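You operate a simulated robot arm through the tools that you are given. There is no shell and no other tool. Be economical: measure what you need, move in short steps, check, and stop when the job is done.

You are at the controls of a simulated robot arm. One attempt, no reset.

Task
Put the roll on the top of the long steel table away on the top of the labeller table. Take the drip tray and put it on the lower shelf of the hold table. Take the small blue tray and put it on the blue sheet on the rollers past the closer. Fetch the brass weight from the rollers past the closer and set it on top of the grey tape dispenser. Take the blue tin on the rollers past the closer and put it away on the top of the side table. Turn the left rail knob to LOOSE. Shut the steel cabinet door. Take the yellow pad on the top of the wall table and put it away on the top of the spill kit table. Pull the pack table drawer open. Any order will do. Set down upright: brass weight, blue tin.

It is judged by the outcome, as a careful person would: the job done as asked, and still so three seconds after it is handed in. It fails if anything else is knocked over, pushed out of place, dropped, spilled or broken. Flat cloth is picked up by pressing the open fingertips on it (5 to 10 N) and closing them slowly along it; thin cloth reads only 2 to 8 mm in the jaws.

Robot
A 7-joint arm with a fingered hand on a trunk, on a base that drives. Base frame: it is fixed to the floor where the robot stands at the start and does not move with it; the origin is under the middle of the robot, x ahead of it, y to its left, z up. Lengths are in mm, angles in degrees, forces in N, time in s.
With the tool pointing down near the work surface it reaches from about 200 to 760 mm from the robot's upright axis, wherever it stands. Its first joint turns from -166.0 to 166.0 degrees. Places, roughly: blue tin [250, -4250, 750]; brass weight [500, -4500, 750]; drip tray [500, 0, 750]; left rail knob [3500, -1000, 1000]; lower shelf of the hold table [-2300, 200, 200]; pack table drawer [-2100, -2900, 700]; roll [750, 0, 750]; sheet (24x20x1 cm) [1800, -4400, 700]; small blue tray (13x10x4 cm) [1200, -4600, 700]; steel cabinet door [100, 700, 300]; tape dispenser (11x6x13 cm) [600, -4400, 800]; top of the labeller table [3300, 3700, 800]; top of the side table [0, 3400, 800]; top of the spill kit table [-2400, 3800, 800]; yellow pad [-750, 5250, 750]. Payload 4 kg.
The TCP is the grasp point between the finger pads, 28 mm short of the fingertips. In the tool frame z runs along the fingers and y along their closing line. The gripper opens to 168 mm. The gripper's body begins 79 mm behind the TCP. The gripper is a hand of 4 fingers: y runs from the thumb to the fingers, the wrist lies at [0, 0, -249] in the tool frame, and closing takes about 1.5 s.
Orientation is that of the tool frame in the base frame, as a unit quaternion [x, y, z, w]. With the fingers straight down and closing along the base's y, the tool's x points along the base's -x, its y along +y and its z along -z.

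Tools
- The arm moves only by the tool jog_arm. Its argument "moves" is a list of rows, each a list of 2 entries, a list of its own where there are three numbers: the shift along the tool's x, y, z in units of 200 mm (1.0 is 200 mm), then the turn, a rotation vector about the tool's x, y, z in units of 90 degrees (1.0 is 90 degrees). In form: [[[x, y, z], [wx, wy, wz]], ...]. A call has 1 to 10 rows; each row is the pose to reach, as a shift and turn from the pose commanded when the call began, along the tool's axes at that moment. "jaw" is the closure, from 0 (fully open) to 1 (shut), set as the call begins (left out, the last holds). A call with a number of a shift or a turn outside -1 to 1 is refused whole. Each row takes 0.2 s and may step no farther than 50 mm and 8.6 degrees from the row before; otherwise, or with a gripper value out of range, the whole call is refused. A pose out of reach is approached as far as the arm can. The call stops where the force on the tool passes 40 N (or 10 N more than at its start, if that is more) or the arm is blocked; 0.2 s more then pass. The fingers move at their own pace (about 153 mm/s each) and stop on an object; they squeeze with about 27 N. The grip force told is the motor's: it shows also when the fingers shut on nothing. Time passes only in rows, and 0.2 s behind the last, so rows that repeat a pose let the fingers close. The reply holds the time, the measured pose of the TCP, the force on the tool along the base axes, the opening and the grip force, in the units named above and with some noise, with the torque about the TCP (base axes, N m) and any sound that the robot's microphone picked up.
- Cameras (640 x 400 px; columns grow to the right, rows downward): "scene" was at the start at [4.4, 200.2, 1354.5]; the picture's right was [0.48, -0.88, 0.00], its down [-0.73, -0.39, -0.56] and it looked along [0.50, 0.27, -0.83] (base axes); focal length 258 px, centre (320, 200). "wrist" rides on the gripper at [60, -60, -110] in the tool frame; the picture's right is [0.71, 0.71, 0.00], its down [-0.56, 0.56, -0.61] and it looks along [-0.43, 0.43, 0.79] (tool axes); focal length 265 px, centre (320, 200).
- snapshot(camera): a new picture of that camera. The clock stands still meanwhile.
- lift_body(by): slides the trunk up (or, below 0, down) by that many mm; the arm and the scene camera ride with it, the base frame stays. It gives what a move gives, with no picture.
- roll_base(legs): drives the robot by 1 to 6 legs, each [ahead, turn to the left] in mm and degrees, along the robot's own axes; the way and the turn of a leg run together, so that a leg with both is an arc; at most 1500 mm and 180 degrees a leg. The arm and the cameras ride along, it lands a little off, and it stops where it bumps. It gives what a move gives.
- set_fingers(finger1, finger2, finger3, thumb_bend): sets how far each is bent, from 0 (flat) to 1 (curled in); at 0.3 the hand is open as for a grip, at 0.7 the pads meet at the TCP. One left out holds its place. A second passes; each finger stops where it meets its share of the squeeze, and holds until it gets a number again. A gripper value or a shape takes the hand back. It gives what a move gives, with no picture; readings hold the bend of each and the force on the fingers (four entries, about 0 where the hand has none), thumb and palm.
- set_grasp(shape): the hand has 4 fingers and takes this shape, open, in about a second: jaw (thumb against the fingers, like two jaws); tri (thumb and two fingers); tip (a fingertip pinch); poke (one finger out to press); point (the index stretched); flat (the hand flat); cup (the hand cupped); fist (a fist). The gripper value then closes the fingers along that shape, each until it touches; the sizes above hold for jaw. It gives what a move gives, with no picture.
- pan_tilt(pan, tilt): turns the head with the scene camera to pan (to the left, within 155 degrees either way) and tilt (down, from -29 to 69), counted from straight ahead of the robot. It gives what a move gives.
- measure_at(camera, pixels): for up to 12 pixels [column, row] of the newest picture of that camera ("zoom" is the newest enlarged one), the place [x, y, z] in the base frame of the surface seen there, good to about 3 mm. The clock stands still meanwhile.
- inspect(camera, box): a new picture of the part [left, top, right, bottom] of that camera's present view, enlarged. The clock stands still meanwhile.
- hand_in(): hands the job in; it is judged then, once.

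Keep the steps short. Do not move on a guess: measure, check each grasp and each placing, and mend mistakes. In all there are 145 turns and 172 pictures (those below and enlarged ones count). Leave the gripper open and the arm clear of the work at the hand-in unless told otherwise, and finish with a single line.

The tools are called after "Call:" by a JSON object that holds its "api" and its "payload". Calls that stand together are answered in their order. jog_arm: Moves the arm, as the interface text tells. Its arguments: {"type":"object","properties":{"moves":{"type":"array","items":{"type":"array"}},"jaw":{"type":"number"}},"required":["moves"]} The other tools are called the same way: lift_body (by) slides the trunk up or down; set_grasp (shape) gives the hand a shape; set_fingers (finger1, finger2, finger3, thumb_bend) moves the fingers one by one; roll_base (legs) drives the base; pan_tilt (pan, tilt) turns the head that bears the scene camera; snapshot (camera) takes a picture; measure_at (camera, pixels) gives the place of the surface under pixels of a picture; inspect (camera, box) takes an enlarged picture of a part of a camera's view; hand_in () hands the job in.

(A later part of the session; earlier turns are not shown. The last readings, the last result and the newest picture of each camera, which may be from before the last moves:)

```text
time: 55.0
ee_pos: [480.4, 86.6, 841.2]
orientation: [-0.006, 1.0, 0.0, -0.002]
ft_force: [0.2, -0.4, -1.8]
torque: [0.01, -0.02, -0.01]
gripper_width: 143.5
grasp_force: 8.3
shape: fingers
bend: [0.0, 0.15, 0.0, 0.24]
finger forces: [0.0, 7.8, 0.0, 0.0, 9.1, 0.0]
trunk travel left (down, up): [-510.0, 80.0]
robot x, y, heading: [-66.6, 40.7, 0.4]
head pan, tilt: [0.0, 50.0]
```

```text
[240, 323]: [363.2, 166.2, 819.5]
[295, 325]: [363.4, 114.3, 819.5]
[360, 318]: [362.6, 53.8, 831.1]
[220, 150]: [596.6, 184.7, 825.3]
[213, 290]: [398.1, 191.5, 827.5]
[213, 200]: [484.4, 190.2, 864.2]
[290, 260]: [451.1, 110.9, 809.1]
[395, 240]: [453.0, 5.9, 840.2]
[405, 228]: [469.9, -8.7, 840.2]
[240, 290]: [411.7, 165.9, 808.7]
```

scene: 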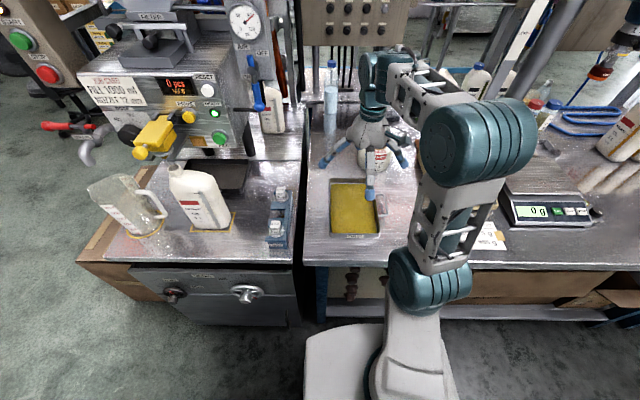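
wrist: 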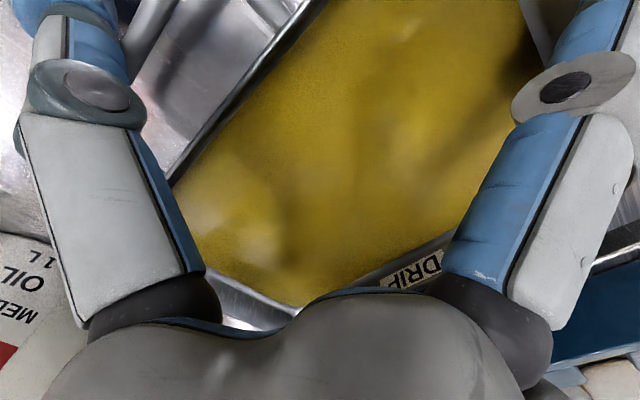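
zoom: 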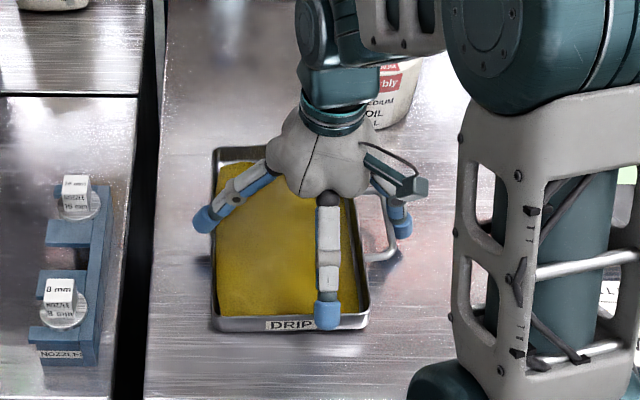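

The right side came up but finger2 slipped over the far rim. I lower it back, release, raise, and try curling finger1/finger3 out of the way.

Call:
{"api": "jog_arm", "payload": {"moves": [[[0, 0, 0.04], [0, 0, 0]], [[0, 0, 0.07], [0, 0, 0]], [[0, 0, 0.075], [0, 0, 0]]]}}

Call:
{"api": "set_fingers", "payload": {"finger2": 0.05, "thumb_bend": 0.05}}

Call:
{"api": "jog_arm", "payload": {"moves": [[[0, 0, -0.2], [0, 0, 0]], [[0, 0, -0.4], [0, 0, 0]], [[0, 0, -0.6], [0, 0, 0]], [[0, 0, -0.8], [0, 0, 0]]]}}

Call:
{"api": "set_fingers", "payload": {"finger1": 1.0, "finger2": 0.2, "finger3": 1.0, "thumb_bend": 0.2}}

Call:
{"api": "snapshot", "payload": {"camera": "wrist"}}

Call:
{"api": "inspect", "payload": {"camera": "scene", "box": [280, 90, 440, 250]}}

```text
time: 55.8
ee_pos: [479.8, 83.5, 827.7]
orientation: [-0.005, 1.0, -0.001, 0.002]
ft_force: [2.3, -7.4, 28.5]
torque: [1.4, 0.01, -0.19]
gripper_width: 144.7
grasp_force: 16.1
shape: fingers
bend: [0.0, 0.1, 0.0, 0.23]
finger forces: [2.2, 14.7, 2.6, 0.1, 13.0, 0.0]
trunk travel left (down, up): [-510.0, 80.0]
robot x, y, heading: [-70.8, 37.1, 0.4]
head pan, tilt: [0.0, 50.0]
```

```text
time: 56.8
ee_pos: [478.3, 84.9, 826.2]
orientation: [-0.006, 1.0, 0.0, -0.001]
ft_force: [-0.2, -0.9, 5.1]
torque: [0.03, -0.37, -0.08]
gripper_width: 162.8
grasp_force: 3.6
shape: fingers
bend: [0.0, 0.05, 0.0, 0.05]
finger forces: [2.2, 0.0, 4.8, 0.0, 0.1, 0.0]
trunk travel left (down, up): [-510.0, 80.0]
robot x, y, heading: [-70.9, 42.2, 0.4]
head pan, tilt: [0.0, 50.0]
```

```text
time: 57.8
ee_pos: [477.2, 86.7, 985.7]
orientation: [-0.006, 1.0, 0.0, -0.003]
ft_force: [-0.1, -1.2, 0.3]
torque: [-0.01, 0.01, 0.0]
gripper_width: 162.2
grasp_force: 0.1
shape: fingers
bend: [0.0, 0.05, 0.0, 0.05]
finger forces: [0.1, 0.0, 0.0, 0.0, 0.0, 0.0]
trunk travel left (down, up): [-510.0, 80.0]
robot x, y, heading: [-69.9, 39.4, 0.5]
head pan, tilt: [0.0, 50.0]
```

```text
time: 58.8
ee_pos: [477.3, 86.9, 986.0]
orientation: [-0.006, 1.0, -0.001, -0.002]
ft_force: [0.1, 0.5, -0.4]
torque: [-0.01, 0.0, 0.03]
gripper_width: 92.2
grasp_force: 0.1
shape: fingers
bend: [0.73, 0.2, 0.73, 0.2]
finger forces: [0.1, 0.0, 0.0, 0.0, 0.1, 0.0]
trunk travel left (down, up): [-510.0, 80.0]
robot x, y, heading: [-72.6, 40.0, 0.6]
head pan, tilt: [0.0, 50.0]
```

```text
141 pictures are left
```

wrist: 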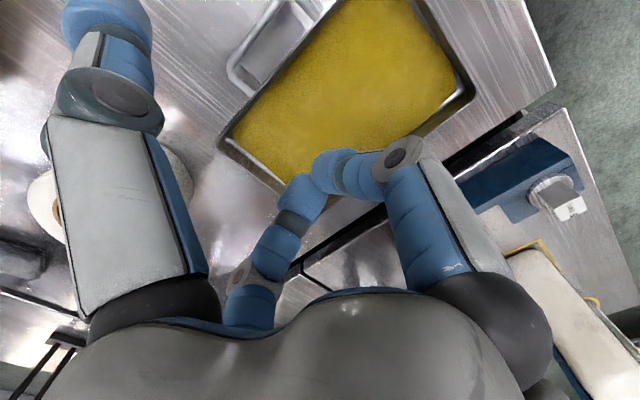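

```text
2.50 times, centred on (360, 170) of scene
```

zoom: 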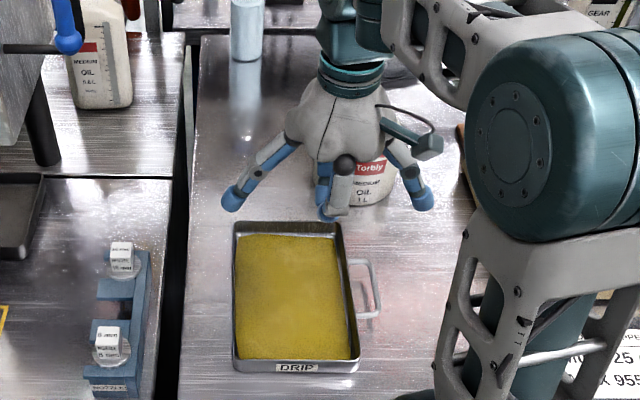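

Finger1 and 3 met tip to tip at the centre. I measure how low they are compared with the TCP (986) and the open fingers.

Call:
{"api": "measure_at", "payload": {"camera": "wrist", "pixels": [[330, 160], [300, 190], [345, 185], [105, 20], [375, 165]]}}

Call:
{"api": "measure_at", "payload": {"camera": "zoom", "pixels": [[328, 217], [328, 205], [228, 208], [428, 208], [234, 240], [232, 350], [357, 355], [345, 235], [370, 290], [300, 300]]}}

```text
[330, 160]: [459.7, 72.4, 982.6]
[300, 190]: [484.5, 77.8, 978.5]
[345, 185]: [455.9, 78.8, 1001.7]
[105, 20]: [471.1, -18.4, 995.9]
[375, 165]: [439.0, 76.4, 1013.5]
```

```text
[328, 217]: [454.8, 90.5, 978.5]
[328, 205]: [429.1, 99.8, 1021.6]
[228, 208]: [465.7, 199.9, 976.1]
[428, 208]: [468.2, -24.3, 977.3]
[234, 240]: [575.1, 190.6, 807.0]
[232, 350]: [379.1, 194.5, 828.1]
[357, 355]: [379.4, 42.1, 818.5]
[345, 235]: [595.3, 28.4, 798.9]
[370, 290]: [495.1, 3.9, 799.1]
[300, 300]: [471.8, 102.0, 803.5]
```

The tray's handle loop matters: I check whether the thumb fits inside it. Zoom on handle.

Call:
{"api": "inspect", "payload": {"camera": "scene", "box": [335, 175, 385, 245]}}

Call:
{"api": "measure_at", "payload": {"camera": "zoom", "pixels": [[381, 180], [389, 200], [380, 140], [393, 230], [355, 140], [375, 258], [365, 190], [375, 210], [340, 190], [350, 210], [368, 205], [383, 195]]}}

```text
5.71 times, centred on (360, 210) of scene
```

zoom: 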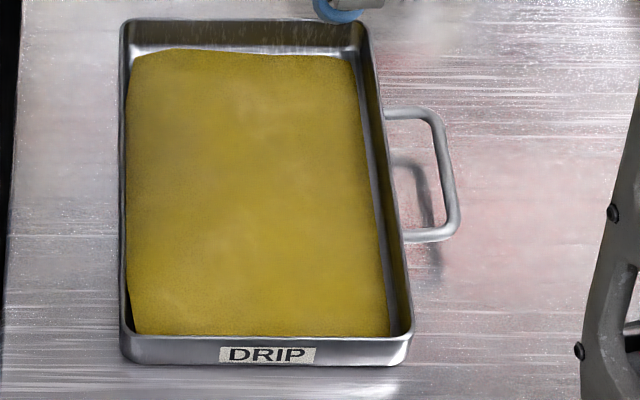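

```text
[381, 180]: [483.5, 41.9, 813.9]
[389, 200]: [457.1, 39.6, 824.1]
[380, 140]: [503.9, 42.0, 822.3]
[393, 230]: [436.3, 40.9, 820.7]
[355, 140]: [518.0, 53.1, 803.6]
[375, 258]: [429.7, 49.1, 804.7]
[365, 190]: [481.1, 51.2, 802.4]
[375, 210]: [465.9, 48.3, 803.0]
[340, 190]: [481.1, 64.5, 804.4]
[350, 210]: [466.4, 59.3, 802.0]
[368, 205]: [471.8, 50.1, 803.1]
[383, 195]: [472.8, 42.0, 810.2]
```

Call:
{"api": "measure_at", "payload": {"camera": "zoom", "pixels": [[446, 160], [450, 175], [452, 190], [445, 165], [420, 112], [425, 240], [436, 170], [440, 185], [397, 120], [410, 230], [125, 190], [124, 280]]}}

```text
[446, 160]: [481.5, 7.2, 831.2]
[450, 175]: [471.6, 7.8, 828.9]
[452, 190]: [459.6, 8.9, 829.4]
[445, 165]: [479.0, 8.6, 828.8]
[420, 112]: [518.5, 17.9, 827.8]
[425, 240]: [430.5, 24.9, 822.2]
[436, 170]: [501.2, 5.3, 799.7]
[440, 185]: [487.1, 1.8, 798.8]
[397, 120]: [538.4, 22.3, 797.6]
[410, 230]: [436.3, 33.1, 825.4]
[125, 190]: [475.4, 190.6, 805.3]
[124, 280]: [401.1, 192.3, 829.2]
```

The loop gap is ~26 mm (rod y 4–12, wall y 38). Before trying the thumb inside the loop, I look at what the "tip" shape gives.

Call:
{"api": "set_grasp", "payload": {"shape": "tip"}}

Call:
{"api": "snapshot", "payload": {"camera": "wrist"}}

Call:
{"api": "set_grasp", "payload": {"shape": "tri"}}

Call:
{"api": "snapshot", "payload": {"camera": "wrist"}}

Call:
{"api": "set_grasp", "payload": {"shape": "jaw"}}

Call:
{"api": "jog_arm", "payload": {"moves": [[[0, 0, 0], [0, 0, 0]], [[0, 0, 0], [0, 0, 0]], [[0, 0, 0], [0, 0, 0]]], "jaw": 0.5}}

Call:
{"api": "snapshot", "payload": {"camera": "wrist"}}

```text
time: 59.7
ee_pos: [479.1, 86.5, 985.6]
orientation: [-0.006, 1.0, 0.0, -0.001]
ft_force: [0.4, -0.5, 0.5]
torque: [0.0, -0.02, 0.01]
gripper_width: 168.0
grasp_force: 0.0
shape: tip
bend: [0.11, 0.3, 0.11, 0.3]
finger forces: [0.1, 0.0, 0.1, 0.0, 0.0, 0.0]
trunk travel left (down, up): [-510.0, 80.0]
robot x, y, heading: [-71.0, 41.9, 0.4]
head pan, tilt: [0.0, 50.0]
```

```text
138 pictures are left
```

wrist: 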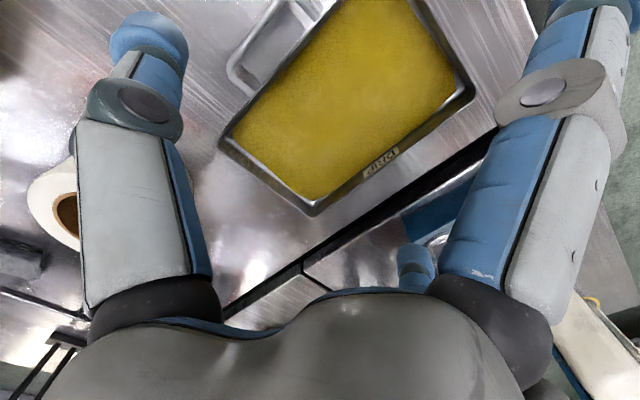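

```text
time: 60.6
ee_pos: [478.9, 86.6, 987.1]
orientation: [-0.006, 1.0, 0.0, -0.002]
ft_force: [1.0, -0.3, 0.5]
torque: [0.03, -0.01, 0.0]
gripper_width: 167.9
grasp_force: 0.0
shape: tri
bend: [0.3, 0.3, 0.3, 0.3]
finger forces: [0.0, 0.0, 0.0, 0.1, 0.0, 0.0]
trunk travel left (down, up): [-510.0, 80.0]
robot x, y, heading: [-69.3, 41.1, 0.4]
head pan, tilt: [0.0, 50.0]
```

```text
137 pictures are left
```

wrist: 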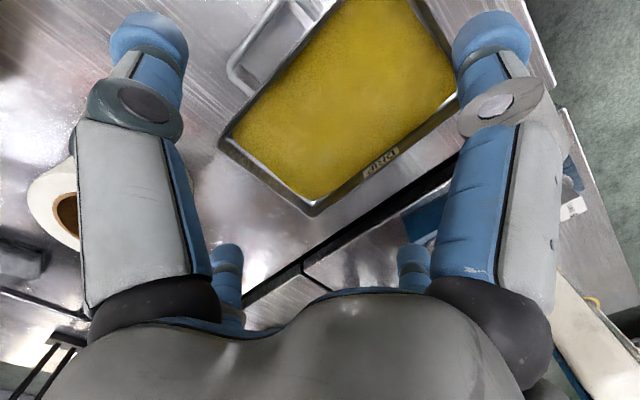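

```text
time: 61.5
ee_pos: [478.2, 86.5, 984.9]
orientation: [-0.006, 1.0, 0.0, -0.002]
ft_force: [0.2, 0.4, 0.3]
torque: [-0.03, -0.01, -0.02]
gripper_width: 168.1
grasp_force: 0.1
shape: jaw
bend: [0.3, 0.3, 0.3, 0.3]
finger forces: [0.0, 0.0, 0.0, 0.0, 0.1, 0.1]
trunk travel left (down, up): [-510.0, 80.0]
robot x, y, heading: [-68.2, 40.4, 0.4]
head pan, tilt: [0.0, 50.0]
```

```text
time: 62.3
ee_pos: [479.1, 86.0, 985.2]
orientation: [-0.006, 1.0, 0.0, -0.002]
ft_force: [-0.7, 0.4, -0.3]
torque: [-0.02, 0.01, 0.0]
gripper_width: 84.5
grasp_force: 0.0
shape: jaw
bend: [0.34, 0.34, 0.34, 0.34]
finger forces: [0.0, 0.1, 0.0, 0.0, 0.0, 0.1]
trunk travel left (down, up): [-510.0, 80.0]
robot x, y, heading: [-70.3, 40.7, 0.7]
head pan, tilt: [0.0, 50.0]
```

```text
136 pictures are left
```

wrist: 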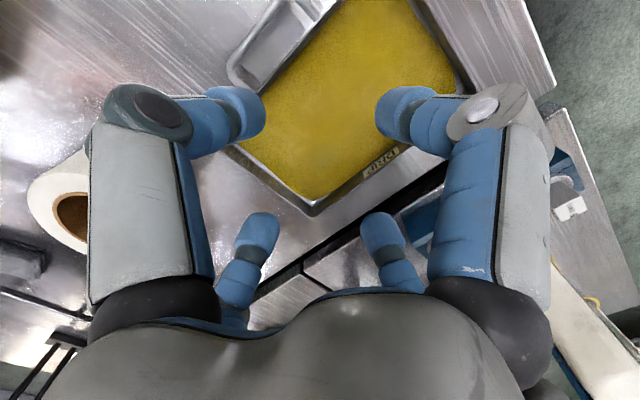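

In "tip" shape the thumb and finger2 stay the gripping pair with full force while finger1/3 splay. I set tip shape, centre over the tray (y≈115.5) so the thumb goes in the loop, and come down to 850 to check.

Call:
{"api": "set_grasp", "payload": {"shape": "tip"}}

Call:
{"api": "jog_arm", "payload": {"moves": [[[0, 0.147, 0.1], [0, 0, 0]], [[0, 0.147, 0.33], [0, 0, 0]], [[0, 0.147, 0.55], [0, 0, 0]], [[0, 0.147, 0.66], [0, 0, 0]]], "jaw": 0}}

Call:
{"api": "inspect", "payload": {"camera": "scene", "box": [310, 150, 410, 240]}}

Call:
{"api": "snapshot", "payload": {"camera": "wrist"}}

```text
time: 63.2
ee_pos: [477.5, 86.8, 986.5]
orientation: [-0.006, 1.0, 0.0, -0.002]
ft_force: [0.8, -0.1, -0.5]
torque: [0.0, 0.02, -0.01]
gripper_width: 167.8
grasp_force: 0.0
shape: tip
bend: [0.11, 0.3, 0.11, 0.3]
finger forces: [0.1, 0.0, 0.1, 0.1, 0.0, 0.0]
trunk travel left (down, up): [-510.0, 80.0]
robot x, y, heading: [-67.6, 41.7, 0.4]
head pan, tilt: [0.0, 50.0]
```

```text
time: 64.2
ee_pos: [478.7, 115.3, 853.4]
orientation: [-0.007, 1.0, 0.0, -0.002]
ft_force: [0.7, -0.8, -0.4]
torque: [0.05, -0.02, 0.02]
gripper_width: 167.6
grasp_force: 0.0
shape: tip
bend: [0.11, 0.3, 0.11, 0.3]
finger forces: [0.1, 0.0, 0.1, 0.0, 0.1, 0.1]
trunk travel left (down, up): [-510.0, 80.0]
robot x, y, heading: [-74.5, 41.1, 0.4]
head pan, tilt: [0.0, 50.0]
```

```text
4.44 times, centred on (360, 195) of scene
```

zoom: 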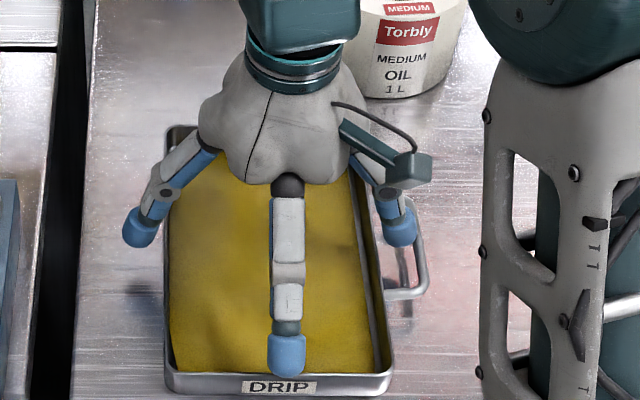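

```text
134 pictures are left
```

wrist: 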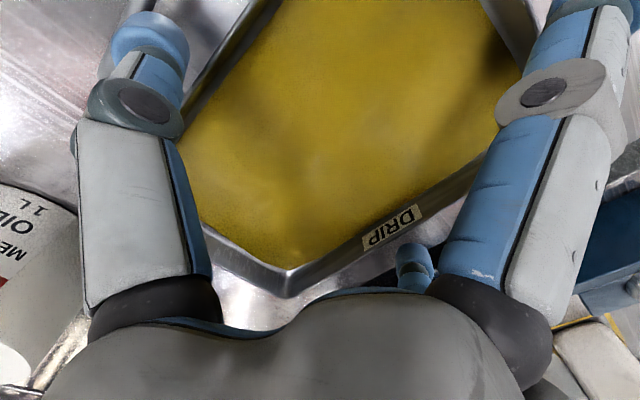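

The thumb appears just above the loop. I measure the two tips and the rod/walls once more.

Call:
{"api": "measure_at", "payload": {"camera": "zoom", "pixels": [[400, 240], [410, 232], [391, 235], [140, 242], [127, 232], [152, 238], [418, 250], [422, 275], [168, 300], [384, 340]]}}

```text
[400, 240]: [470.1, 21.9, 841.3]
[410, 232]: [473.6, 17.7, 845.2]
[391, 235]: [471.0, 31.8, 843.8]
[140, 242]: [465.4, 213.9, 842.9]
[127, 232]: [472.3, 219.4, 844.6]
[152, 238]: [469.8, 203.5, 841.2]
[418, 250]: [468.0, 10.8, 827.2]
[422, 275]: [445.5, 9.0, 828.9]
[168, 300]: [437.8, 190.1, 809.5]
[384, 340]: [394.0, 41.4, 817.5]
```

Thumb occupies y 14–34 in the gap 12–39; finger2 starts at 201 against wall 192. I shift 2 mm to +y and go down to about 822 in small steps, watching force.

Call:
{"api": "jog_arm", "payload": {"moves": [[[0, 0.01, 0.05], [0, 0, 0]], [[0, 0.01, 0.1], [0, 0, 0]], [[0, 0.01, 0.135], [0, 0, 0]], [[0, 0.01, 0.135], [0, 0, 0]]]}}

Call:
{"api": "inspect", "payload": {"camera": "scene", "box": [310, 160, 410, 250]}}

```text
time: 65.2
ee_pos: [478.2, 116.2, 826.0]
orientation: [-0.006, 1.0, 0.0, -0.001]
ft_force: [0.4, -3.1, 11.9]
torque: [-0.22, 0.07, 0.03]
gripper_width: 168.1
grasp_force: 0.1
shape: tip
bend: [0.0, 0.3, 0.0, 0.28]
finger forces: [3.2, 1.1, 2.5, 0.0, 4.0, 0.1]
trunk travel left (down, up): [-510.0, 80.0]
robot x, y, heading: [-67.4, 39.4, 0.5]
head pan, tilt: [0.0, 50.0]
```

```text
4.44 times, centred on (360, 205) of scene
```

zoom: 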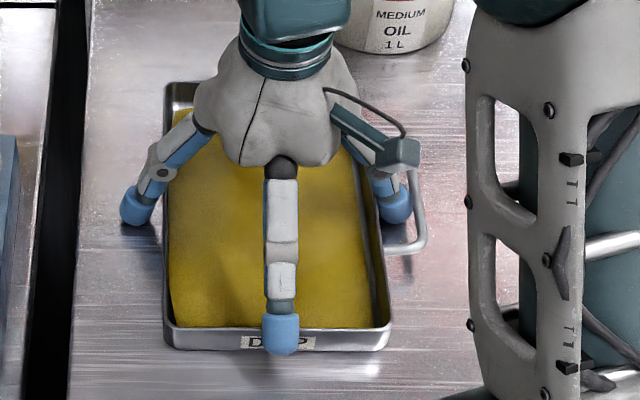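

The thumb is inside the loop; finger1/3 rest lightly on the rim. I close now.

Call:
{"api": "jog_arm", "payload": {"moves": [[[0, 0, 0], [0, 0, 0]], [[0, 0, 0], [0, 0, 0]], [[0, 0, 0], [0, 0, 0]], [[0, 0, 0], [0, 0, 0]], [[0, 0, 0], [0, 0, 0]]], "jaw": 0.35}}

Call:
{"api": "inspect", "payload": {"camera": "scene", "box": [310, 160, 410, 250]}}

```text
time: 66.4
ee_pos: [477.1, 116.3, 827.3]
orientation: [-0.006, 1.0, 0.0, -0.001]
ft_force: [-0.3, -0.9, 6.4]
torque: [-0.02, 0.21, 0.03]
gripper_width: 153.8
grasp_force: 27.1
shape: tip
bend: [0.0, 0.23, 0.0, 0.22]
finger forces: [2.9, 36.4, 2.3, 0.0, 39.0, 0.0]
trunk travel left (down, up): [-510.0, 80.0]
robot x, y, heading: [-70.1, 40.6, 0.6]
head pan, tilt: [0.0, 50.0]
```

```text
4.44 times, centred on (360, 205) of scene
```

zoom: 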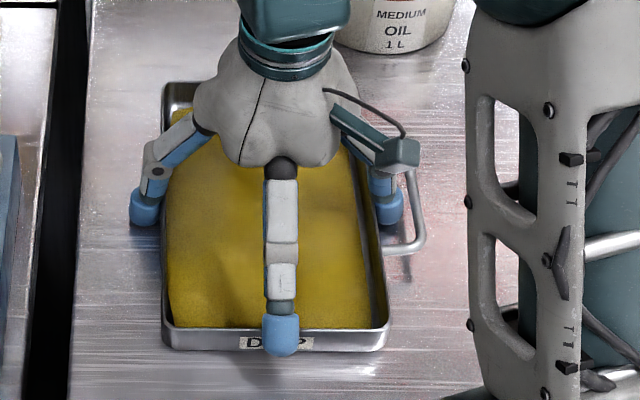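

Firm grip: width 153.8, ~37 N on both sides. I lift slowly 30 mm and check.

Call:
{"api": "jog_arm", "payload": {"moves": [[[0, 0, -0.03], [0, 0, 0]], [[0, 0, -0.06], [0, 0, 0]], [[0, 0, -0.1], [0, 0, 0]], [[0, 0, -0.15], [0, 0, 0]], [[0, 0, -0.15], [0, 0, 0]]]}}

Call:
{"api": "inspect", "payload": {"camera": "scene", "box": [310, 150, 410, 240]}}

Call:
{"api": "measure_at", "payload": {"camera": "zoom", "pixels": [[190, 335], [360, 335], [168, 300], [168, 180], [180, 110], [200, 200], [230, 300], [340, 300], [352, 180]]}}

```text
time: 67.6
ee_pos: [478.9, 116.8, 858.1]
orientation: [-0.006, 1.0, -0.001, -0.002]
ft_force: [0.6, 0.7, -1.6]
torque: [-0.04, 0.0, 0.0]
gripper_width: 154.0
grasp_force: 27.6
shape: tip
bend: [0.0, 0.23, 0.0, 0.22]
finger forces: [2.2, 36.9, 2.4, 0.0, 37.3, 0.0]
trunk travel left (down, up): [-510.0, 80.0]
robot x, y, heading: [-71.0, 39.4, 0.5]
head pan, tilt: [0.0, 50.0]
```

```text
4.44 times, centred on (360, 195) of scene
```

zoom: 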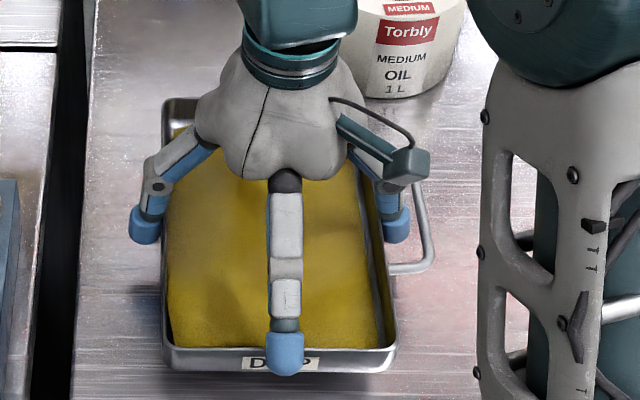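

```text
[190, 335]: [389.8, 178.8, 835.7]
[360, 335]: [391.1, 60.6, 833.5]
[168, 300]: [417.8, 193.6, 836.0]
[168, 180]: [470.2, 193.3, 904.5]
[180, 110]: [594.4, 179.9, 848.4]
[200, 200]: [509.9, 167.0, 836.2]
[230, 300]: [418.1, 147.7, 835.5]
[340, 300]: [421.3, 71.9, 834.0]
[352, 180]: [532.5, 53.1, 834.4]
```

The tray hangs level (liquid at z≈835 everywhere). I raise it 120 mm, back off, turn around and approach the hold table.

Call:
{"api": "jog_arm", "payload": {"moves": [[[0, 0, -0.15], [0, 0, 0]], [[0, 0, -0.3], [0, 0, 0]], [[0, 0, -0.45], [0, 0, 0]], [[0, 0, -0.6], [0, 0, 0]]]}}

Call:
{"api": "roll_base", "payload": {"legs": [[-650, 0], [0, 90], [0, 90], [400, 0]]}}

Call:
{"api": "pan_tilt", "payload": {"pan": 0, "tilt": 35}}

Call:
{"api": "snapshot", "payload": {"camera": "scene"}}

```text
time: 68.6
ee_pos: [478.5, 117.8, 976.8]
orientation: [-0.007, 1.0, 0.0, -0.002]
ft_force: [0.6, 0.3, -1.4]
torque: [0.01, 0.0, 0.0]
gripper_width: 153.8
grasp_force: 27.0
shape: tip
bend: [0.0, 0.23, 0.0, 0.22]
finger forces: [2.3, 36.8, 2.5, 0.1, 37.1, 0.1]
trunk travel left (down, up): [-510.0, 80.0]
robot x, y, heading: [-70.7, 42.2, 0.6]
head pan, tilt: [0.0, 50.0]
```

```text
time: 82.0
ee_pos: [-1669.9, -34.7, 976.5]
orientation: [1.0, 0.001, 0.001, 0.0]
ft_force: [-1.2, 0.1, -1.9]
torque: [0.04, 0.01, 0.03]
gripper_width: 153.8
grasp_force: 27.1
shape: tip
bend: [0.0, 0.23, 0.0, 0.22]
finger forces: [1.9, 36.6, 2.3, 0.0, 36.4, 0.0]
trunk travel left (down, up): [-510.0, 80.0]
robot x, y, heading: [-1123.1, 35.2, 179.9]
head pan, tilt: [0.0, 50.0]
```

```text
time: 82.8
ee_pos: [-1669.4, -34.1, 976.0]
orientation: [1.0, 0.001, 0.002, -0.001]
ft_force: [0.1, 0.0, -1.8]
torque: [0.0, -0.02, 0.03]
gripper_width: 154.1
grasp_force: 27.3
shape: tip
bend: [0.0, 0.23, 0.0, 0.22]
finger forces: [2.0, 36.6, 2.3, 0.0, 36.5, 0.0]
trunk travel left (down, up): [-510.0, 80.0]
robot x, y, heading: [-1123.8, 33.9, 179.7]
head pan, tilt: [0.0, 35.0]
```

```text
130 pictures are left
```

scene: 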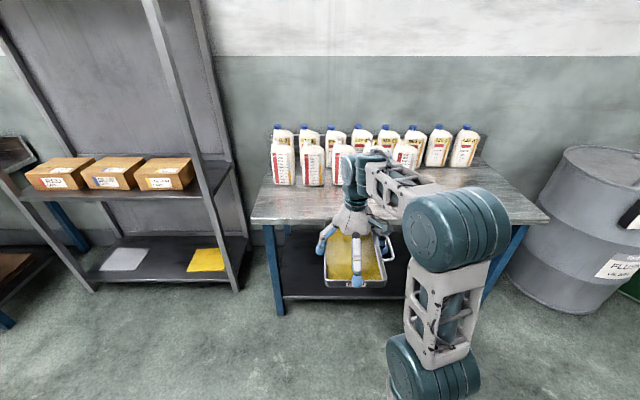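

Tray still level. I measure the table and its lower shelf.

Call:
{"api": "measure_at", "payload": {"camera": "scene", "pixels": [[260, 222], [275, 300], [290, 250], [300, 280], [310, 295], [400, 290], [310, 260], [510, 228], [490, 270], [285, 290], [410, 260], [260, 200]]}}

Call:
{"api": "inspect", "payload": {"camera": "scene", "box": [240, 190, 540, 320]}}

```text
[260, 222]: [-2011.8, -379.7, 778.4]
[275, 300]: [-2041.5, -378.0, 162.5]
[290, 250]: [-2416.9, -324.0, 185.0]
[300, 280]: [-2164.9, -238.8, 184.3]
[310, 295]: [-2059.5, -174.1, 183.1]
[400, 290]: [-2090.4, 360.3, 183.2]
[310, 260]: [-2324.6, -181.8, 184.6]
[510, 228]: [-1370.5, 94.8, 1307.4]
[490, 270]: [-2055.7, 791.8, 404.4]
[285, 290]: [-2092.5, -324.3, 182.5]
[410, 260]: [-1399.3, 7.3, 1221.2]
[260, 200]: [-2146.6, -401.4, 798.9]
```

```text
2.13 times, centred on (390, 255) of scene
```

zoom: 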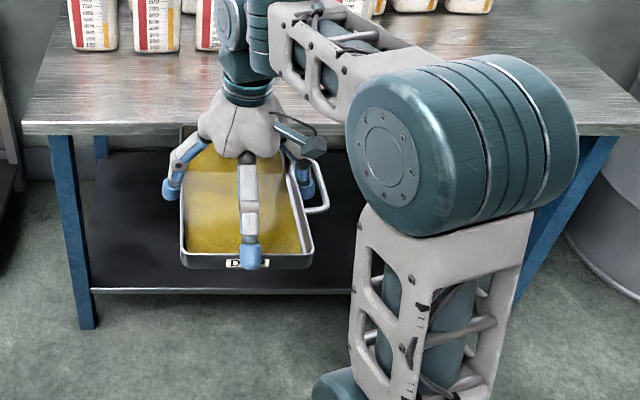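

Shelf at z=184, front edge x≈-2040, table front x≈-2012. Here, clear of the table, I lower the trunk and arm to carry the tray at about z 262.

Call:
{"api": "lift_body", "payload": {"by": -400}}

Call:
{"api": "lift_body", "payload": {"by": -105}}

Call:
{"api": "jog_arm", "payload": {"moves": [[[0, 0, 0.15], [0, 0, 0]], [[0, 0, 0.3], [0, 0, 0]], [[0, 0, 0.45], [0, 0, 0]], [[0, 0, 0.6], [0, 0, 0]], [[0, 0, 0.75], [0, 0, 0]], [[0, 0, 0.9], [0, 0, 0]], [[0, 0, 1.0], [0, 0, 0]]]}}

Call:
{"api": "snapshot", "payload": {"camera": "scene"}}

```text
time: 86.6
ee_pos: [-1669.3, -35.2, 575.2]
orientation: [1.0, 0.001, 0.002, 0.0]
ft_force: [-0.7, -0.6, -2.2]
torque: [-0.01, 0.02, 0.01]
gripper_width: 153.7
grasp_force: 27.2
shape: tip
bend: [0.0, 0.23, 0.0, 0.22]
finger forces: [2.0, 36.6, 2.2, 0.0, 36.3, 0.0]
trunk travel left (down, up): [-110.0, 480.0]
robot x, y, heading: [-1120.4, 37.4, 179.6]
head pan, tilt: [0.0, 35.0]
```

```text
time: 88.0
ee_pos: [-1670.3, -35.6, 471.2]
orientation: [1.0, 0.001, 0.002, 0.0]
ft_force: [0.4, -1.3, -1.9]
torque: [-0.01, -0.02, 0.02]
gripper_width: 153.8
grasp_force: 27.6
shape: tip
bend: [0.0, 0.23, 0.0, 0.22]
finger forces: [1.9, 36.6, 2.4, 0.0, 36.3, 0.0]
trunk travel left (down, up): [-5.0, 585.0]
robot x, y, heading: [-1117.9, 35.5, 180.0]
head pan, tilt: [0.0, 35.0]
```

```text
time: 89.6
ee_pos: [-1670.2, -33.9, 271.2]
orientation: [1.0, 0.001, 0.002, 0.001]
ft_force: [-0.7, -0.3, -1.6]
torque: [0.02, 0.01, -0.01]
gripper_width: 153.9
grasp_force: 27.1
shape: tip
bend: [0.0, 0.23, 0.0, 0.22]
finger forces: [2.0, 36.5, 2.3, 0.0, 36.2, 0.0]
trunk travel left (down, up): [-5.0, 585.0]
robot x, y, heading: [-1120.1, 36.6, 180.1]
head pan, tilt: [0.0, 35.0]
```

```text
128 pictures are left
```

scene: 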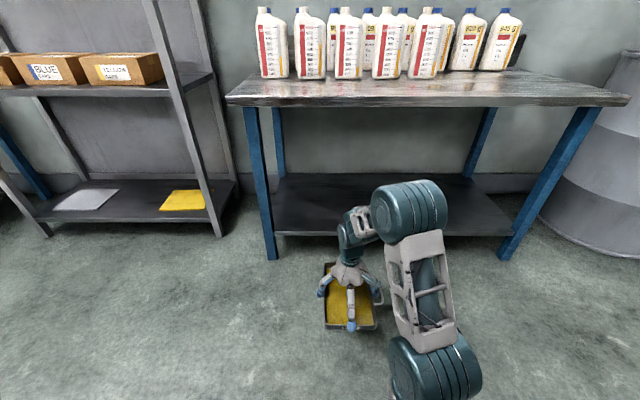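

I measure the elbow's position so it doesn't hit the table front.

Call:
{"api": "measure_at", "payload": {"camera": "scene", "pixels": [[410, 186], [385, 205], [435, 195], [362, 210], [350, 235], [415, 300], [300, 220], [400, 225]]}}

```text
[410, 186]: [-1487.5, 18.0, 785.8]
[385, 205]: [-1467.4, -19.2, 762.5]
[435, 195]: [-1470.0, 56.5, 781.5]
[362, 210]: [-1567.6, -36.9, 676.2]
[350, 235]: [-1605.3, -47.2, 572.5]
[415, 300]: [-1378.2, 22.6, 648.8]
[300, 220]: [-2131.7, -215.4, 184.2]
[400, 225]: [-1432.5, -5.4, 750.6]
```

The elbow would meet the table edge, so I extend the arm 160 mm outward to lower it and look again.

Call:
{"api": "jog_arm", "payload": {"moves": [[[-0.2, 0, 0], [0, 0, 0]], [[-0.4, 0, 0], [0, 0, 0]], [[-0.6, 0, 0], [0, 0, 0]], [[-0.8, 0, 0], [0, 0, 0]]]}}

Call:
{"api": "snapshot", "payload": {"camera": "scene"}}

```text
time: 90.6
ee_pos: [-1829.2, -34.3, 270.4]
orientation: [1.0, 0.0, 0.003, -0.001]
ft_force: [0.8, 0.5, -1.5]
torque: [0.02, -0.03, 0.0]
gripper_width: 153.6
grasp_force: 26.4
shape: tip
bend: [0.0, 0.23, 0.0, 0.22]
finger forces: [2.0, 36.5, 2.4, 0.0, 36.0, 0.1]
trunk travel left (down, up): [-5.0, 585.0]
robot x, y, heading: [-1122.3, 35.0, 179.7]
head pan, tilt: [0.0, 35.0]
```

```text
127 pictures are left
```

scene: 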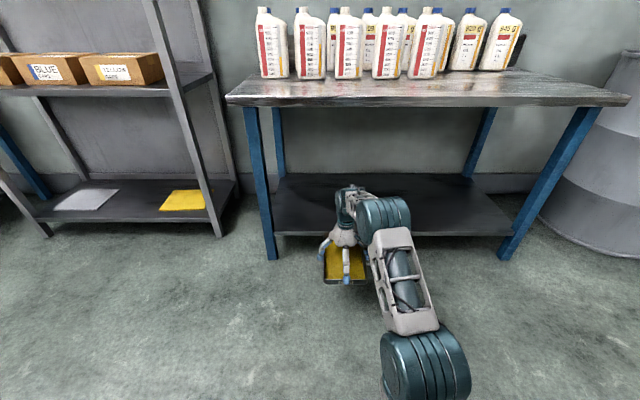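

Call:
{"api": "measure_at", "payload": {"camera": "scene", "pixels": [[385, 202], [370, 215], [400, 210], [355, 190], [345, 230], [400, 260], [330, 280], [360, 280], [345, 255]]}}

```text
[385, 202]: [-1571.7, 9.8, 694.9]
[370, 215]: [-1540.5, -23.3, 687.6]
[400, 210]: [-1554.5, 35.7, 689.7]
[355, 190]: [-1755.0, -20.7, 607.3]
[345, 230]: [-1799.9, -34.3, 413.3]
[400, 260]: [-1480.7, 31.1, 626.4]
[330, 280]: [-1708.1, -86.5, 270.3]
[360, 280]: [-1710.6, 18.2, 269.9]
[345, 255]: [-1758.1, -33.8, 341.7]
```

Elbow is now under 700, below the table top. I drive 345 mm forward over the shelf.

Call:
{"api": "roll_base", "payload": {"legs": [[345, 0]]}}

Call:
{"api": "snapshot", "payload": {"camera": "scene"}}

```text
time: 92.8
ee_pos: [-2176.0, -34.2, 270.3]
orientation: [1.0, 0.001, 0.002, 0.001]
ft_force: [-0.1, -0.6, -1.5]
torque: [0.0, 0.03, 0.01]
gripper_width: 153.7
grasp_force: 26.8
shape: tip
bend: [0.0, 0.23, 0.0, 0.22]
finger forces: [1.9, 36.5, 2.3, 0.1, 36.0, 0.0]
trunk travel left (down, up): [-5.0, 585.0]
robot x, y, heading: [-1469.2, 40.6, 180.1]
head pan, tilt: [0.0, 35.0]
```

```text
126 pictures are left
```

scene: 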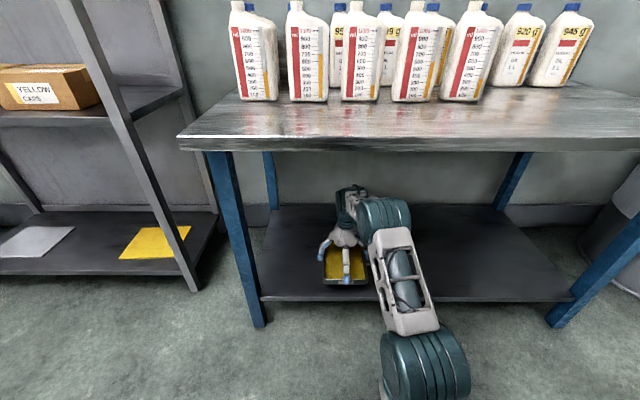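

The tray is over the shelf. I lower until contact (z≈212).

Call:
{"api": "jog_arm", "payload": {"moves": [[[0, 0, 0.12], [0, 0, 0]], [[0, 0, 0.2], [0, 0, 0]], [[0, 0, 0.25], [0, 0, 0]], [[0, 0, 0.28], [0, 0, 0]], [[0, 0, 0.295], [0, 0, 0]], [[0, 0, 0.295], [0, 0, 0]]]}}

Call:
{"api": "inspect", "payload": {"camera": "scene", "box": [250, 170, 450, 320]}}

```text
time: 94.2
ee_pos: [-2176.7, -34.0, 211.4]
orientation: [1.0, 0.001, 0.002, -0.001]
ft_force: [0.9, 0.0, 0.7]
torque: [0.04, -0.13, 0.02]
gripper_width: 153.7
grasp_force: 27.2
shape: tip
bend: [0.0, 0.23, 0.0, 0.22]
finger forces: [2.7, 37.3, 2.0, 0.1, 36.6, 0.1]
trunk travel left (down, up): [-5.0, 585.0]
robot x, y, heading: [-1469.9, 39.8, 179.6]
head pan, tilt: [0.0, 35.0]
```

```text
2.67 times, centred on (350, 245) of scene
```

zoom: 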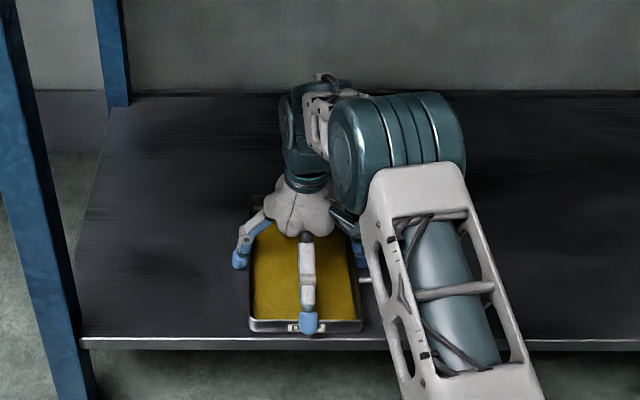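

It has touched down. I open slightly (not to push the handle rod), rise 60 mm, and check.

Call:
{"api": "jog_arm", "payload": {"moves": [[[0, 0, 0], [0, 0, 0]], [[0, 0, 0], [0, 0, 0]], [[0, 0, 0], [0, 0, 0]], [[0, 0, -0.1], [0, 0, 0]], [[0, 0, -0.2], [0, 0, 0]], [[0, 0, -0.35], [0, 0, 0]]], "jaw": 0.03}}

Call:
{"api": "roll_base", "payload": {"legs": [[-450, 0]]}}

Call:
{"api": "snapshot", "payload": {"camera": "scene"}}

```text
time: 95.6
ee_pos: [-2177.5, -33.6, 281.6]
orientation: [1.0, 0.002, 0.003, 0.0]
ft_force: [-0.1, 0.0, -0.2]
torque: [0.0, -0.02, -0.02]
gripper_width: 163.0
grasp_force: 0.0
shape: tip
bend: [0.11, 0.27, 0.11, 0.27]
finger forces: [0.1, 0.0, 0.1, 0.0, 0.0, 0.1]
trunk travel left (down, up): [-5.0, 585.0]
robot x, y, heading: [-1471.4, 39.4, 179.8]
head pan, tilt: [0.0, 35.0]
```

```text
time: 98.3
ee_pos: [-1727.3, -36.0, 282.1]
orientation: [1.0, 0.002, 0.002, 0.0]
ft_force: [-0.1, 0.4, -0.3]
torque: [0.0, -0.01, 0.03]
gripper_width: 162.9
grasp_force: 0.0
shape: tip
bend: [0.11, 0.27, 0.11, 0.27]
finger forces: [0.0, 0.0, 0.0, 0.1, 0.1, 0.0]
trunk travel left (down, up): [-5.0, 585.0]
robot x, y, heading: [-1014.6, 39.0, 179.8]
head pan, tilt: [0.0, 35.0]
```

```text
124 pictures are left
```

scene: 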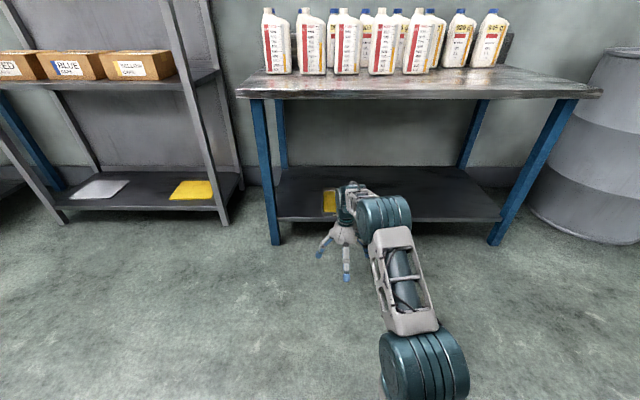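

The tray sits on the lower shelf. Next, the pack table drawer: I raise trunk and arm and drive there.

Call:
{"api": "set_grasp", "payload": {"shape": "jaw"}}

Call:
{"api": "lift_body", "payload": {"by": 400}}

Call:
{"api": "jog_arm", "payload": {"moves": [[[0.2, 0, -0.1], [0, 0, 0]], [[0.4, 0, -0.2], [0, 0, 0]], [[0.6, 0, -0.3], [0, 0, 0]], [[0.8, 0, -0.4], [0, 0, 0]], [[0.9, 0, -0.55], [0, 0, 0]]]}}

Call:
{"api": "roll_base", "payload": {"legs": [[0, 90], [1450, 0], [1450, 0], [0, -90]]}}

Call:
{"api": "pan_tilt", "payload": {"pan": 5, "tilt": 30}}

Call:
{"api": "snapshot", "payload": {"camera": "scene"}}

```text
time: 99.2
ee_pos: [-1727.3, -36.4, 282.3]
orientation: [1.0, 0.001, 0.002, 0.0]
ft_force: [-0.7, 0.3, 0.3]
torque: [-0.02, 0.0, -0.01]
gripper_width: 167.8
grasp_force: 0.0
shape: jaw
bend: [0.3, 0.3, 0.3, 0.3]
finger forces: [0.0, 0.0, 0.0, 0.0, 0.0, 0.0]
trunk travel left (down, up): [-5.0, 585.0]
robot x, y, heading: [-1015.8, 38.8, 180.0]
head pan, tilt: [0.0, 35.0]
```

```text
time: 103.1
ee_pos: [-1726.8, -36.2, 682.1]
orientation: [1.0, 0.002, 0.003, 0.0]
ft_force: [1.0, -0.9, -0.2]
torque: [0.0, -0.03, -0.04]
gripper_width: 167.9
grasp_force: 0.0
shape: jaw
bend: [0.3, 0.3, 0.3, 0.3]
finger forces: [0.0, 0.0, 0.0, 0.0, 0.0, 0.1]
trunk travel left (down, up): [-405.0, 185.0]
robot x, y, heading: [-1018.0, 37.8, 179.6]
head pan, tilt: [0.0, 35.0]
```

```text
time: 104.3
ee_pos: [-1548.5, -34.1, 793.3]
orientation: [1.0, 0.002, 0.002, 0.0]
ft_force: [0.1, -0.3, -0.2]
torque: [-0.02, -0.01, 0.04]
gripper_width: 167.8
grasp_force: 0.0
shape: jaw
bend: [0.3, 0.3, 0.3, 0.3]
finger forces: [0.0, 0.1, 0.0, 0.0, 0.0, 0.0]
trunk travel left (down, up): [-405.0, 185.0]
robot x, y, heading: [-1017.3, 39.1, 179.7]
head pan, tilt: [0.0, 35.0]
```

```text
time: 126.0
ee_pos: [-1567.3, -2939.6, 793.7]
orientation: [1.0, -0.001, 0.002, 0.001]
ft_force: [0.0, -0.1, 0.2]
torque: [0.01, 0.01, 0.04]
gripper_width: 167.9
grasp_force: 0.1
shape: jaw
bend: [0.3, 0.3, 0.3, 0.3]
finger forces: [0.0, 0.1, 0.0, 0.0, 0.0, 0.0]
trunk travel left (down, up): [-405.0, 185.0]
robot x, y, heading: [-1037.8, -2872.3, 179.5]
head pan, tilt: [0.0, 35.0]
```

```text
time: 126.6
ee_pos: [-1566.5, -2940.0, 793.2]
orientation: [1.0, 0.0, 0.002, 0.001]
ft_force: [-0.4, -0.6, 0.3]
torque: [0.0, -0.01, 0.05]
gripper_width: 167.9
grasp_force: 0.0
shape: jaw
bend: [0.3, 0.3, 0.3, 0.3]
finger forces: [0.1, 0.1, 0.0, 0.0, 0.0, 0.1]
trunk travel left (down, up): [-405.0, 185.0]
robot x, y, heading: [-1035.1, -2867.6, 179.7]
head pan, tilt: [5.0, 30.0]
```

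```text
123 pictures are left
```

scene: 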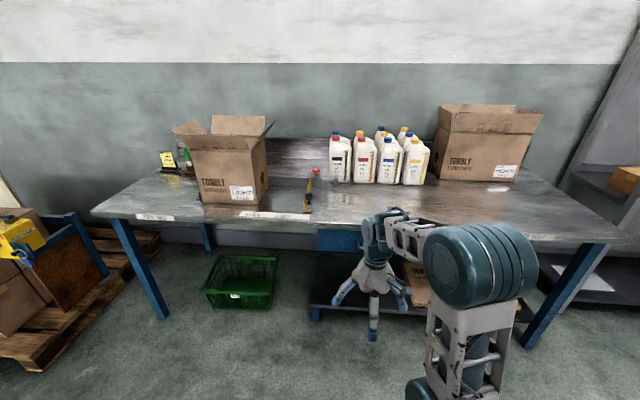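

The blue drawer is near (340,240), behind the hand. I move the hand to the right to see it.

Call:
{"api": "jog_arm", "payload": {"moves": [[[0, -0.25, 0], [0, 0, 0]], [[0, -0.5, 0], [0, 0, 0]], [[0, -0.75, 0], [0, 0, 0]], [[0, -1.0, 0], [0, 0, 0]]]}}

Call:
{"api": "inspect", "payload": {"camera": "scene", "box": [280, 190, 480, 320]}}

Call:
{"api": "measure_at", "payload": {"camera": "zoom", "pixels": [[150, 150], [200, 160], [250, 160], [130, 110], [170, 180], [100, 100]]}}

```text
time: 127.6
ee_pos: [-1565.8, -2738.2, 793.9]
orientation: [1.0, 0.0, 0.001, -0.001]
ft_force: [0.5, -0.3, 0.5]
torque: [-0.01, 0.01, 0.0]
gripper_width: 168.2
grasp_force: 0.0
shape: jaw
bend: [0.3, 0.3, 0.3, 0.3]
finger forces: [0.0, 0.1, 0.0, 0.1, 0.0, 0.0]
trunk travel left (down, up): [-405.0, 185.0]
robot x, y, heading: [-1035.7, -2871.4, 179.8]
head pan, tilt: [5.0, 30.0]
```

```text
3.08 times, centred on (380, 255) of scene
```

zoom: 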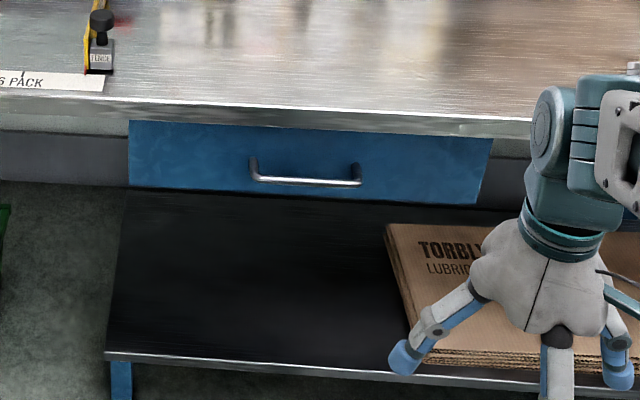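

```text
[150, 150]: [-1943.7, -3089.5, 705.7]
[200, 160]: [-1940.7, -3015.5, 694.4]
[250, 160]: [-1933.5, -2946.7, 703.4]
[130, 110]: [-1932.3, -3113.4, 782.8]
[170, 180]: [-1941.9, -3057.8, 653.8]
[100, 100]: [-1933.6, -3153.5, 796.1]
```

Handle: a horizontal bar from (250,165) to (358,182) in the zoom. I measure it.

Call:
{"api": "measure_at", "payload": {"camera": "zoom", "pixels": [[252, 170], [258, 177], [280, 179], [305, 181], [330, 182], [352, 183], [358, 175], [305, 160], [305, 195], [430, 170], [300, 115], [305, 184]]}}

```text
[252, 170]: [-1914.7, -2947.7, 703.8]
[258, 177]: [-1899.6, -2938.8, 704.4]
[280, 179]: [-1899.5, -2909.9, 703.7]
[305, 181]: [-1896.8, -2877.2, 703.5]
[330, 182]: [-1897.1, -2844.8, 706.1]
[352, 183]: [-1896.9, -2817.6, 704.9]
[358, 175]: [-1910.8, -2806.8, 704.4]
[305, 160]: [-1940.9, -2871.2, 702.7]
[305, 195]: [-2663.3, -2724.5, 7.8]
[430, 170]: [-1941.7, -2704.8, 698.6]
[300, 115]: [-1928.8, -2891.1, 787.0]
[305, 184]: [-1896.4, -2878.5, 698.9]
```

Bar handle: x≈-1900, y -2945…-2808, z≈703, 40 mm in front of the drawer. I'll take it with a horizontal hand, thumb and finger2 above/below. First move in front, then turn the tool.

Call:
{"api": "set_grasp", "payload": {"shape": "tip"}}

Call:
{"api": "jog_arm", "payload": {"moves": [[[-0.16, 0.17, 0], [0, 0, 0]], [[-0.32, 0.34, 0], [0, 0, 0]], [[-0.48, 0.52, 0], [0, 0, 0]], [[-0.65, 0.695, 0], [0, 0, 0]]]}}

Call:
{"api": "jog_arm", "payload": {"moves": [[[0, 0, 0], [0.05, -0.05, -0.05]], [[0, 0, 0], [0.1, -0.1, -0.1]], [[0, 0, 0], [0.15, -0.15, -0.15]], [[0, 0, 0], [0.2, -0.2, -0.2]], [[0, 0, 0], [0.25, -0.25, -0.25]], [[0, 0, 0], [0.3, -0.3, -0.3]], [[0, 0, 0], [0.35, -0.35, -0.35]], [[0, 0, 0], [0.385, -0.385, -0.385]]]}}

Call:
{"api": "jog_arm", "payload": {"moves": [[[0, 0, 0], [0.05, -0.05, -0.05]], [[0, 0, 0], [0.1, -0.1, -0.1]], [[0, 0, 0], [0.15, -0.15, -0.15]], [[0, 0, 0], [0.2, -0.2, -0.2]], [[0, 0, 0], [0.25, -0.25, -0.25]], [[0, 0, 0], [0.3, -0.3, -0.3]], [[0, 0, 0], [0.35, -0.35, -0.35]], [[0, 0, 0], [0.385, -0.385, -0.385]]]}}

Call:
{"api": "snapshot", "payload": {"camera": "scene"}}

```text
time: 128.5
ee_pos: [-1566.5, -2740.8, 793.2]
orientation: [1.0, -0.001, 0.002, 0.0]
ft_force: [0.3, 0.1, 0.1]
torque: [0.03, 0.01, -0.01]
gripper_width: 167.9
grasp_force: 0.0
shape: tip
bend: [0.11, 0.3, 0.11, 0.3]
finger forces: [0.0, 0.0, 0.0, 0.0, 0.0, 0.0]
trunk travel left (down, up): [-405.0, 185.0]
robot x, y, heading: [-1035.9, -2867.1, 179.5]
head pan, tilt: [5.0, 30.0]
```

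```text
time: 129.5
ee_pos: [-1697.4, -2878.8, 793.6]
orientation: [1.0, -0.002, 0.001, 0.0]
ft_force: [-0.1, 0.1, 1.1]
torque: [0.01, -0.04, 0.02]
gripper_width: 167.9
grasp_force: 0.0
shape: tip
bend: [0.11, 0.3, 0.11, 0.3]
finger forces: [0.0, 0.0, 0.0, 0.0, 0.0, 0.0]
trunk travel left (down, up): [-405.0, 185.0]
robot x, y, heading: [-1036.2, -2868.9, 179.6]
head pan, tilt: [5.0, 30.0]
```

```text
time: 131.3
ee_pos: [-1695.8, -2878.5, 792.7]
orientation: [0.866, 0.289, -0.288, -0.288]
ft_force: [0.7, 0.3, 0.2]
torque: [0.06, -0.03, 0.01]
gripper_width: 168.2
grasp_force: 0.0
shape: tip
bend: [0.11, 0.3, 0.11, 0.3]
finger forces: [0.0, 0.1, 0.0, 0.0, 0.0, 0.1]
trunk travel left (down, up): [-405.0, 185.0]
robot x, y, heading: [-1035.2, -2871.5, 179.7]
head pan, tilt: [5.0, 30.0]
```

```text
time: 133.1
ee_pos: [-1696.5, -2879.2, 793.4]
orientation: [0.5, 0.501, -0.499, -0.499]
ft_force: [0.0, -0.7, -0.1]
torque: [-0.01, 0.0, -0.02]
gripper_width: 167.8
grasp_force: 0.0
shape: tip
bend: [0.11, 0.3, 0.11, 0.3]
finger forces: [0.0, 0.0, 0.1, 0.0, 0.1, 0.1]
trunk travel left (down, up): [-405.0, 185.0]
robot x, y, heading: [-1036.9, -2871.1, 179.5]
head pan, tilt: [5.0, 30.0]
```

```text
121 pictures are left
```

scene: 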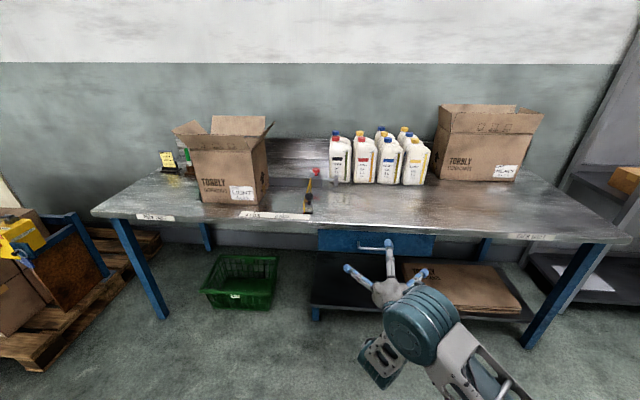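

The hand is level, pointing at the drawer. I half-close to 84 mm, lower to z≈703 and approach to x≈-1850.

Call:
{"api": "jog_arm", "payload": {"moves": [[[0, 0.15, 0.15], [0, 0, 0]], [[0, 0.3, 0.3], [0, 0, 0]], [[0, 0.45, 0.45], [0, 0, 0]], [[0, 0.452, 0.62], [0, 0, 0]], [[0, 0.452, 0.76], [0, 0, 0]]], "jaw": 0.6}}

Call:
{"api": "inspect", "payload": {"camera": "scene", "box": [300, 200, 460, 320]}}

Call:
{"api": "snapshot", "payload": {"camera": "wrist"}}

```text
time: 134.3
ee_pos: [-1849.0, -2878.5, 700.3]
orientation: [0.499, 0.502, -0.499, -0.5]
ft_force: [0.1, -1.1, -0.2]
torque: [0.0, 0.0, 0.04]
gripper_width: 67.1
grasp_force: 0.0
shape: tip
bend: [0.11, 0.79, 0.11, 0.39]
finger forces: [0.0, 0.0, 0.0, 0.1, 0.0, 0.0]
trunk travel left (down, up): [-405.0, 185.0]
robot x, y, heading: [-1032.3, -2870.4, 179.5]
head pan, tilt: [5.0, 30.0]
```

```text
3.33 times, centred on (380, 260) of scene
```

zoom: 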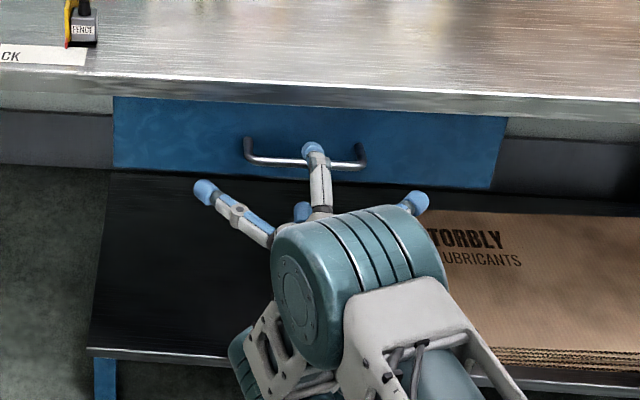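

```text
119 pictures are left
```

wrist: 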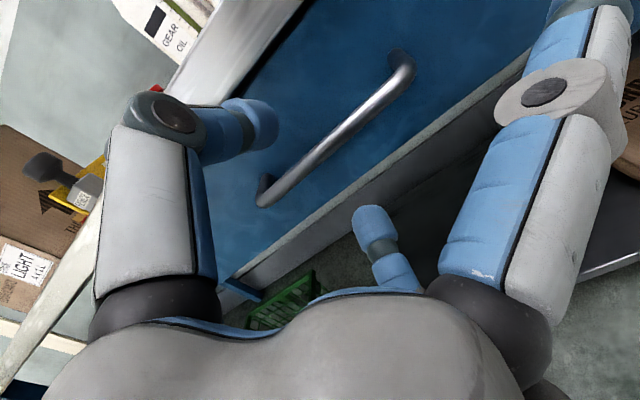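

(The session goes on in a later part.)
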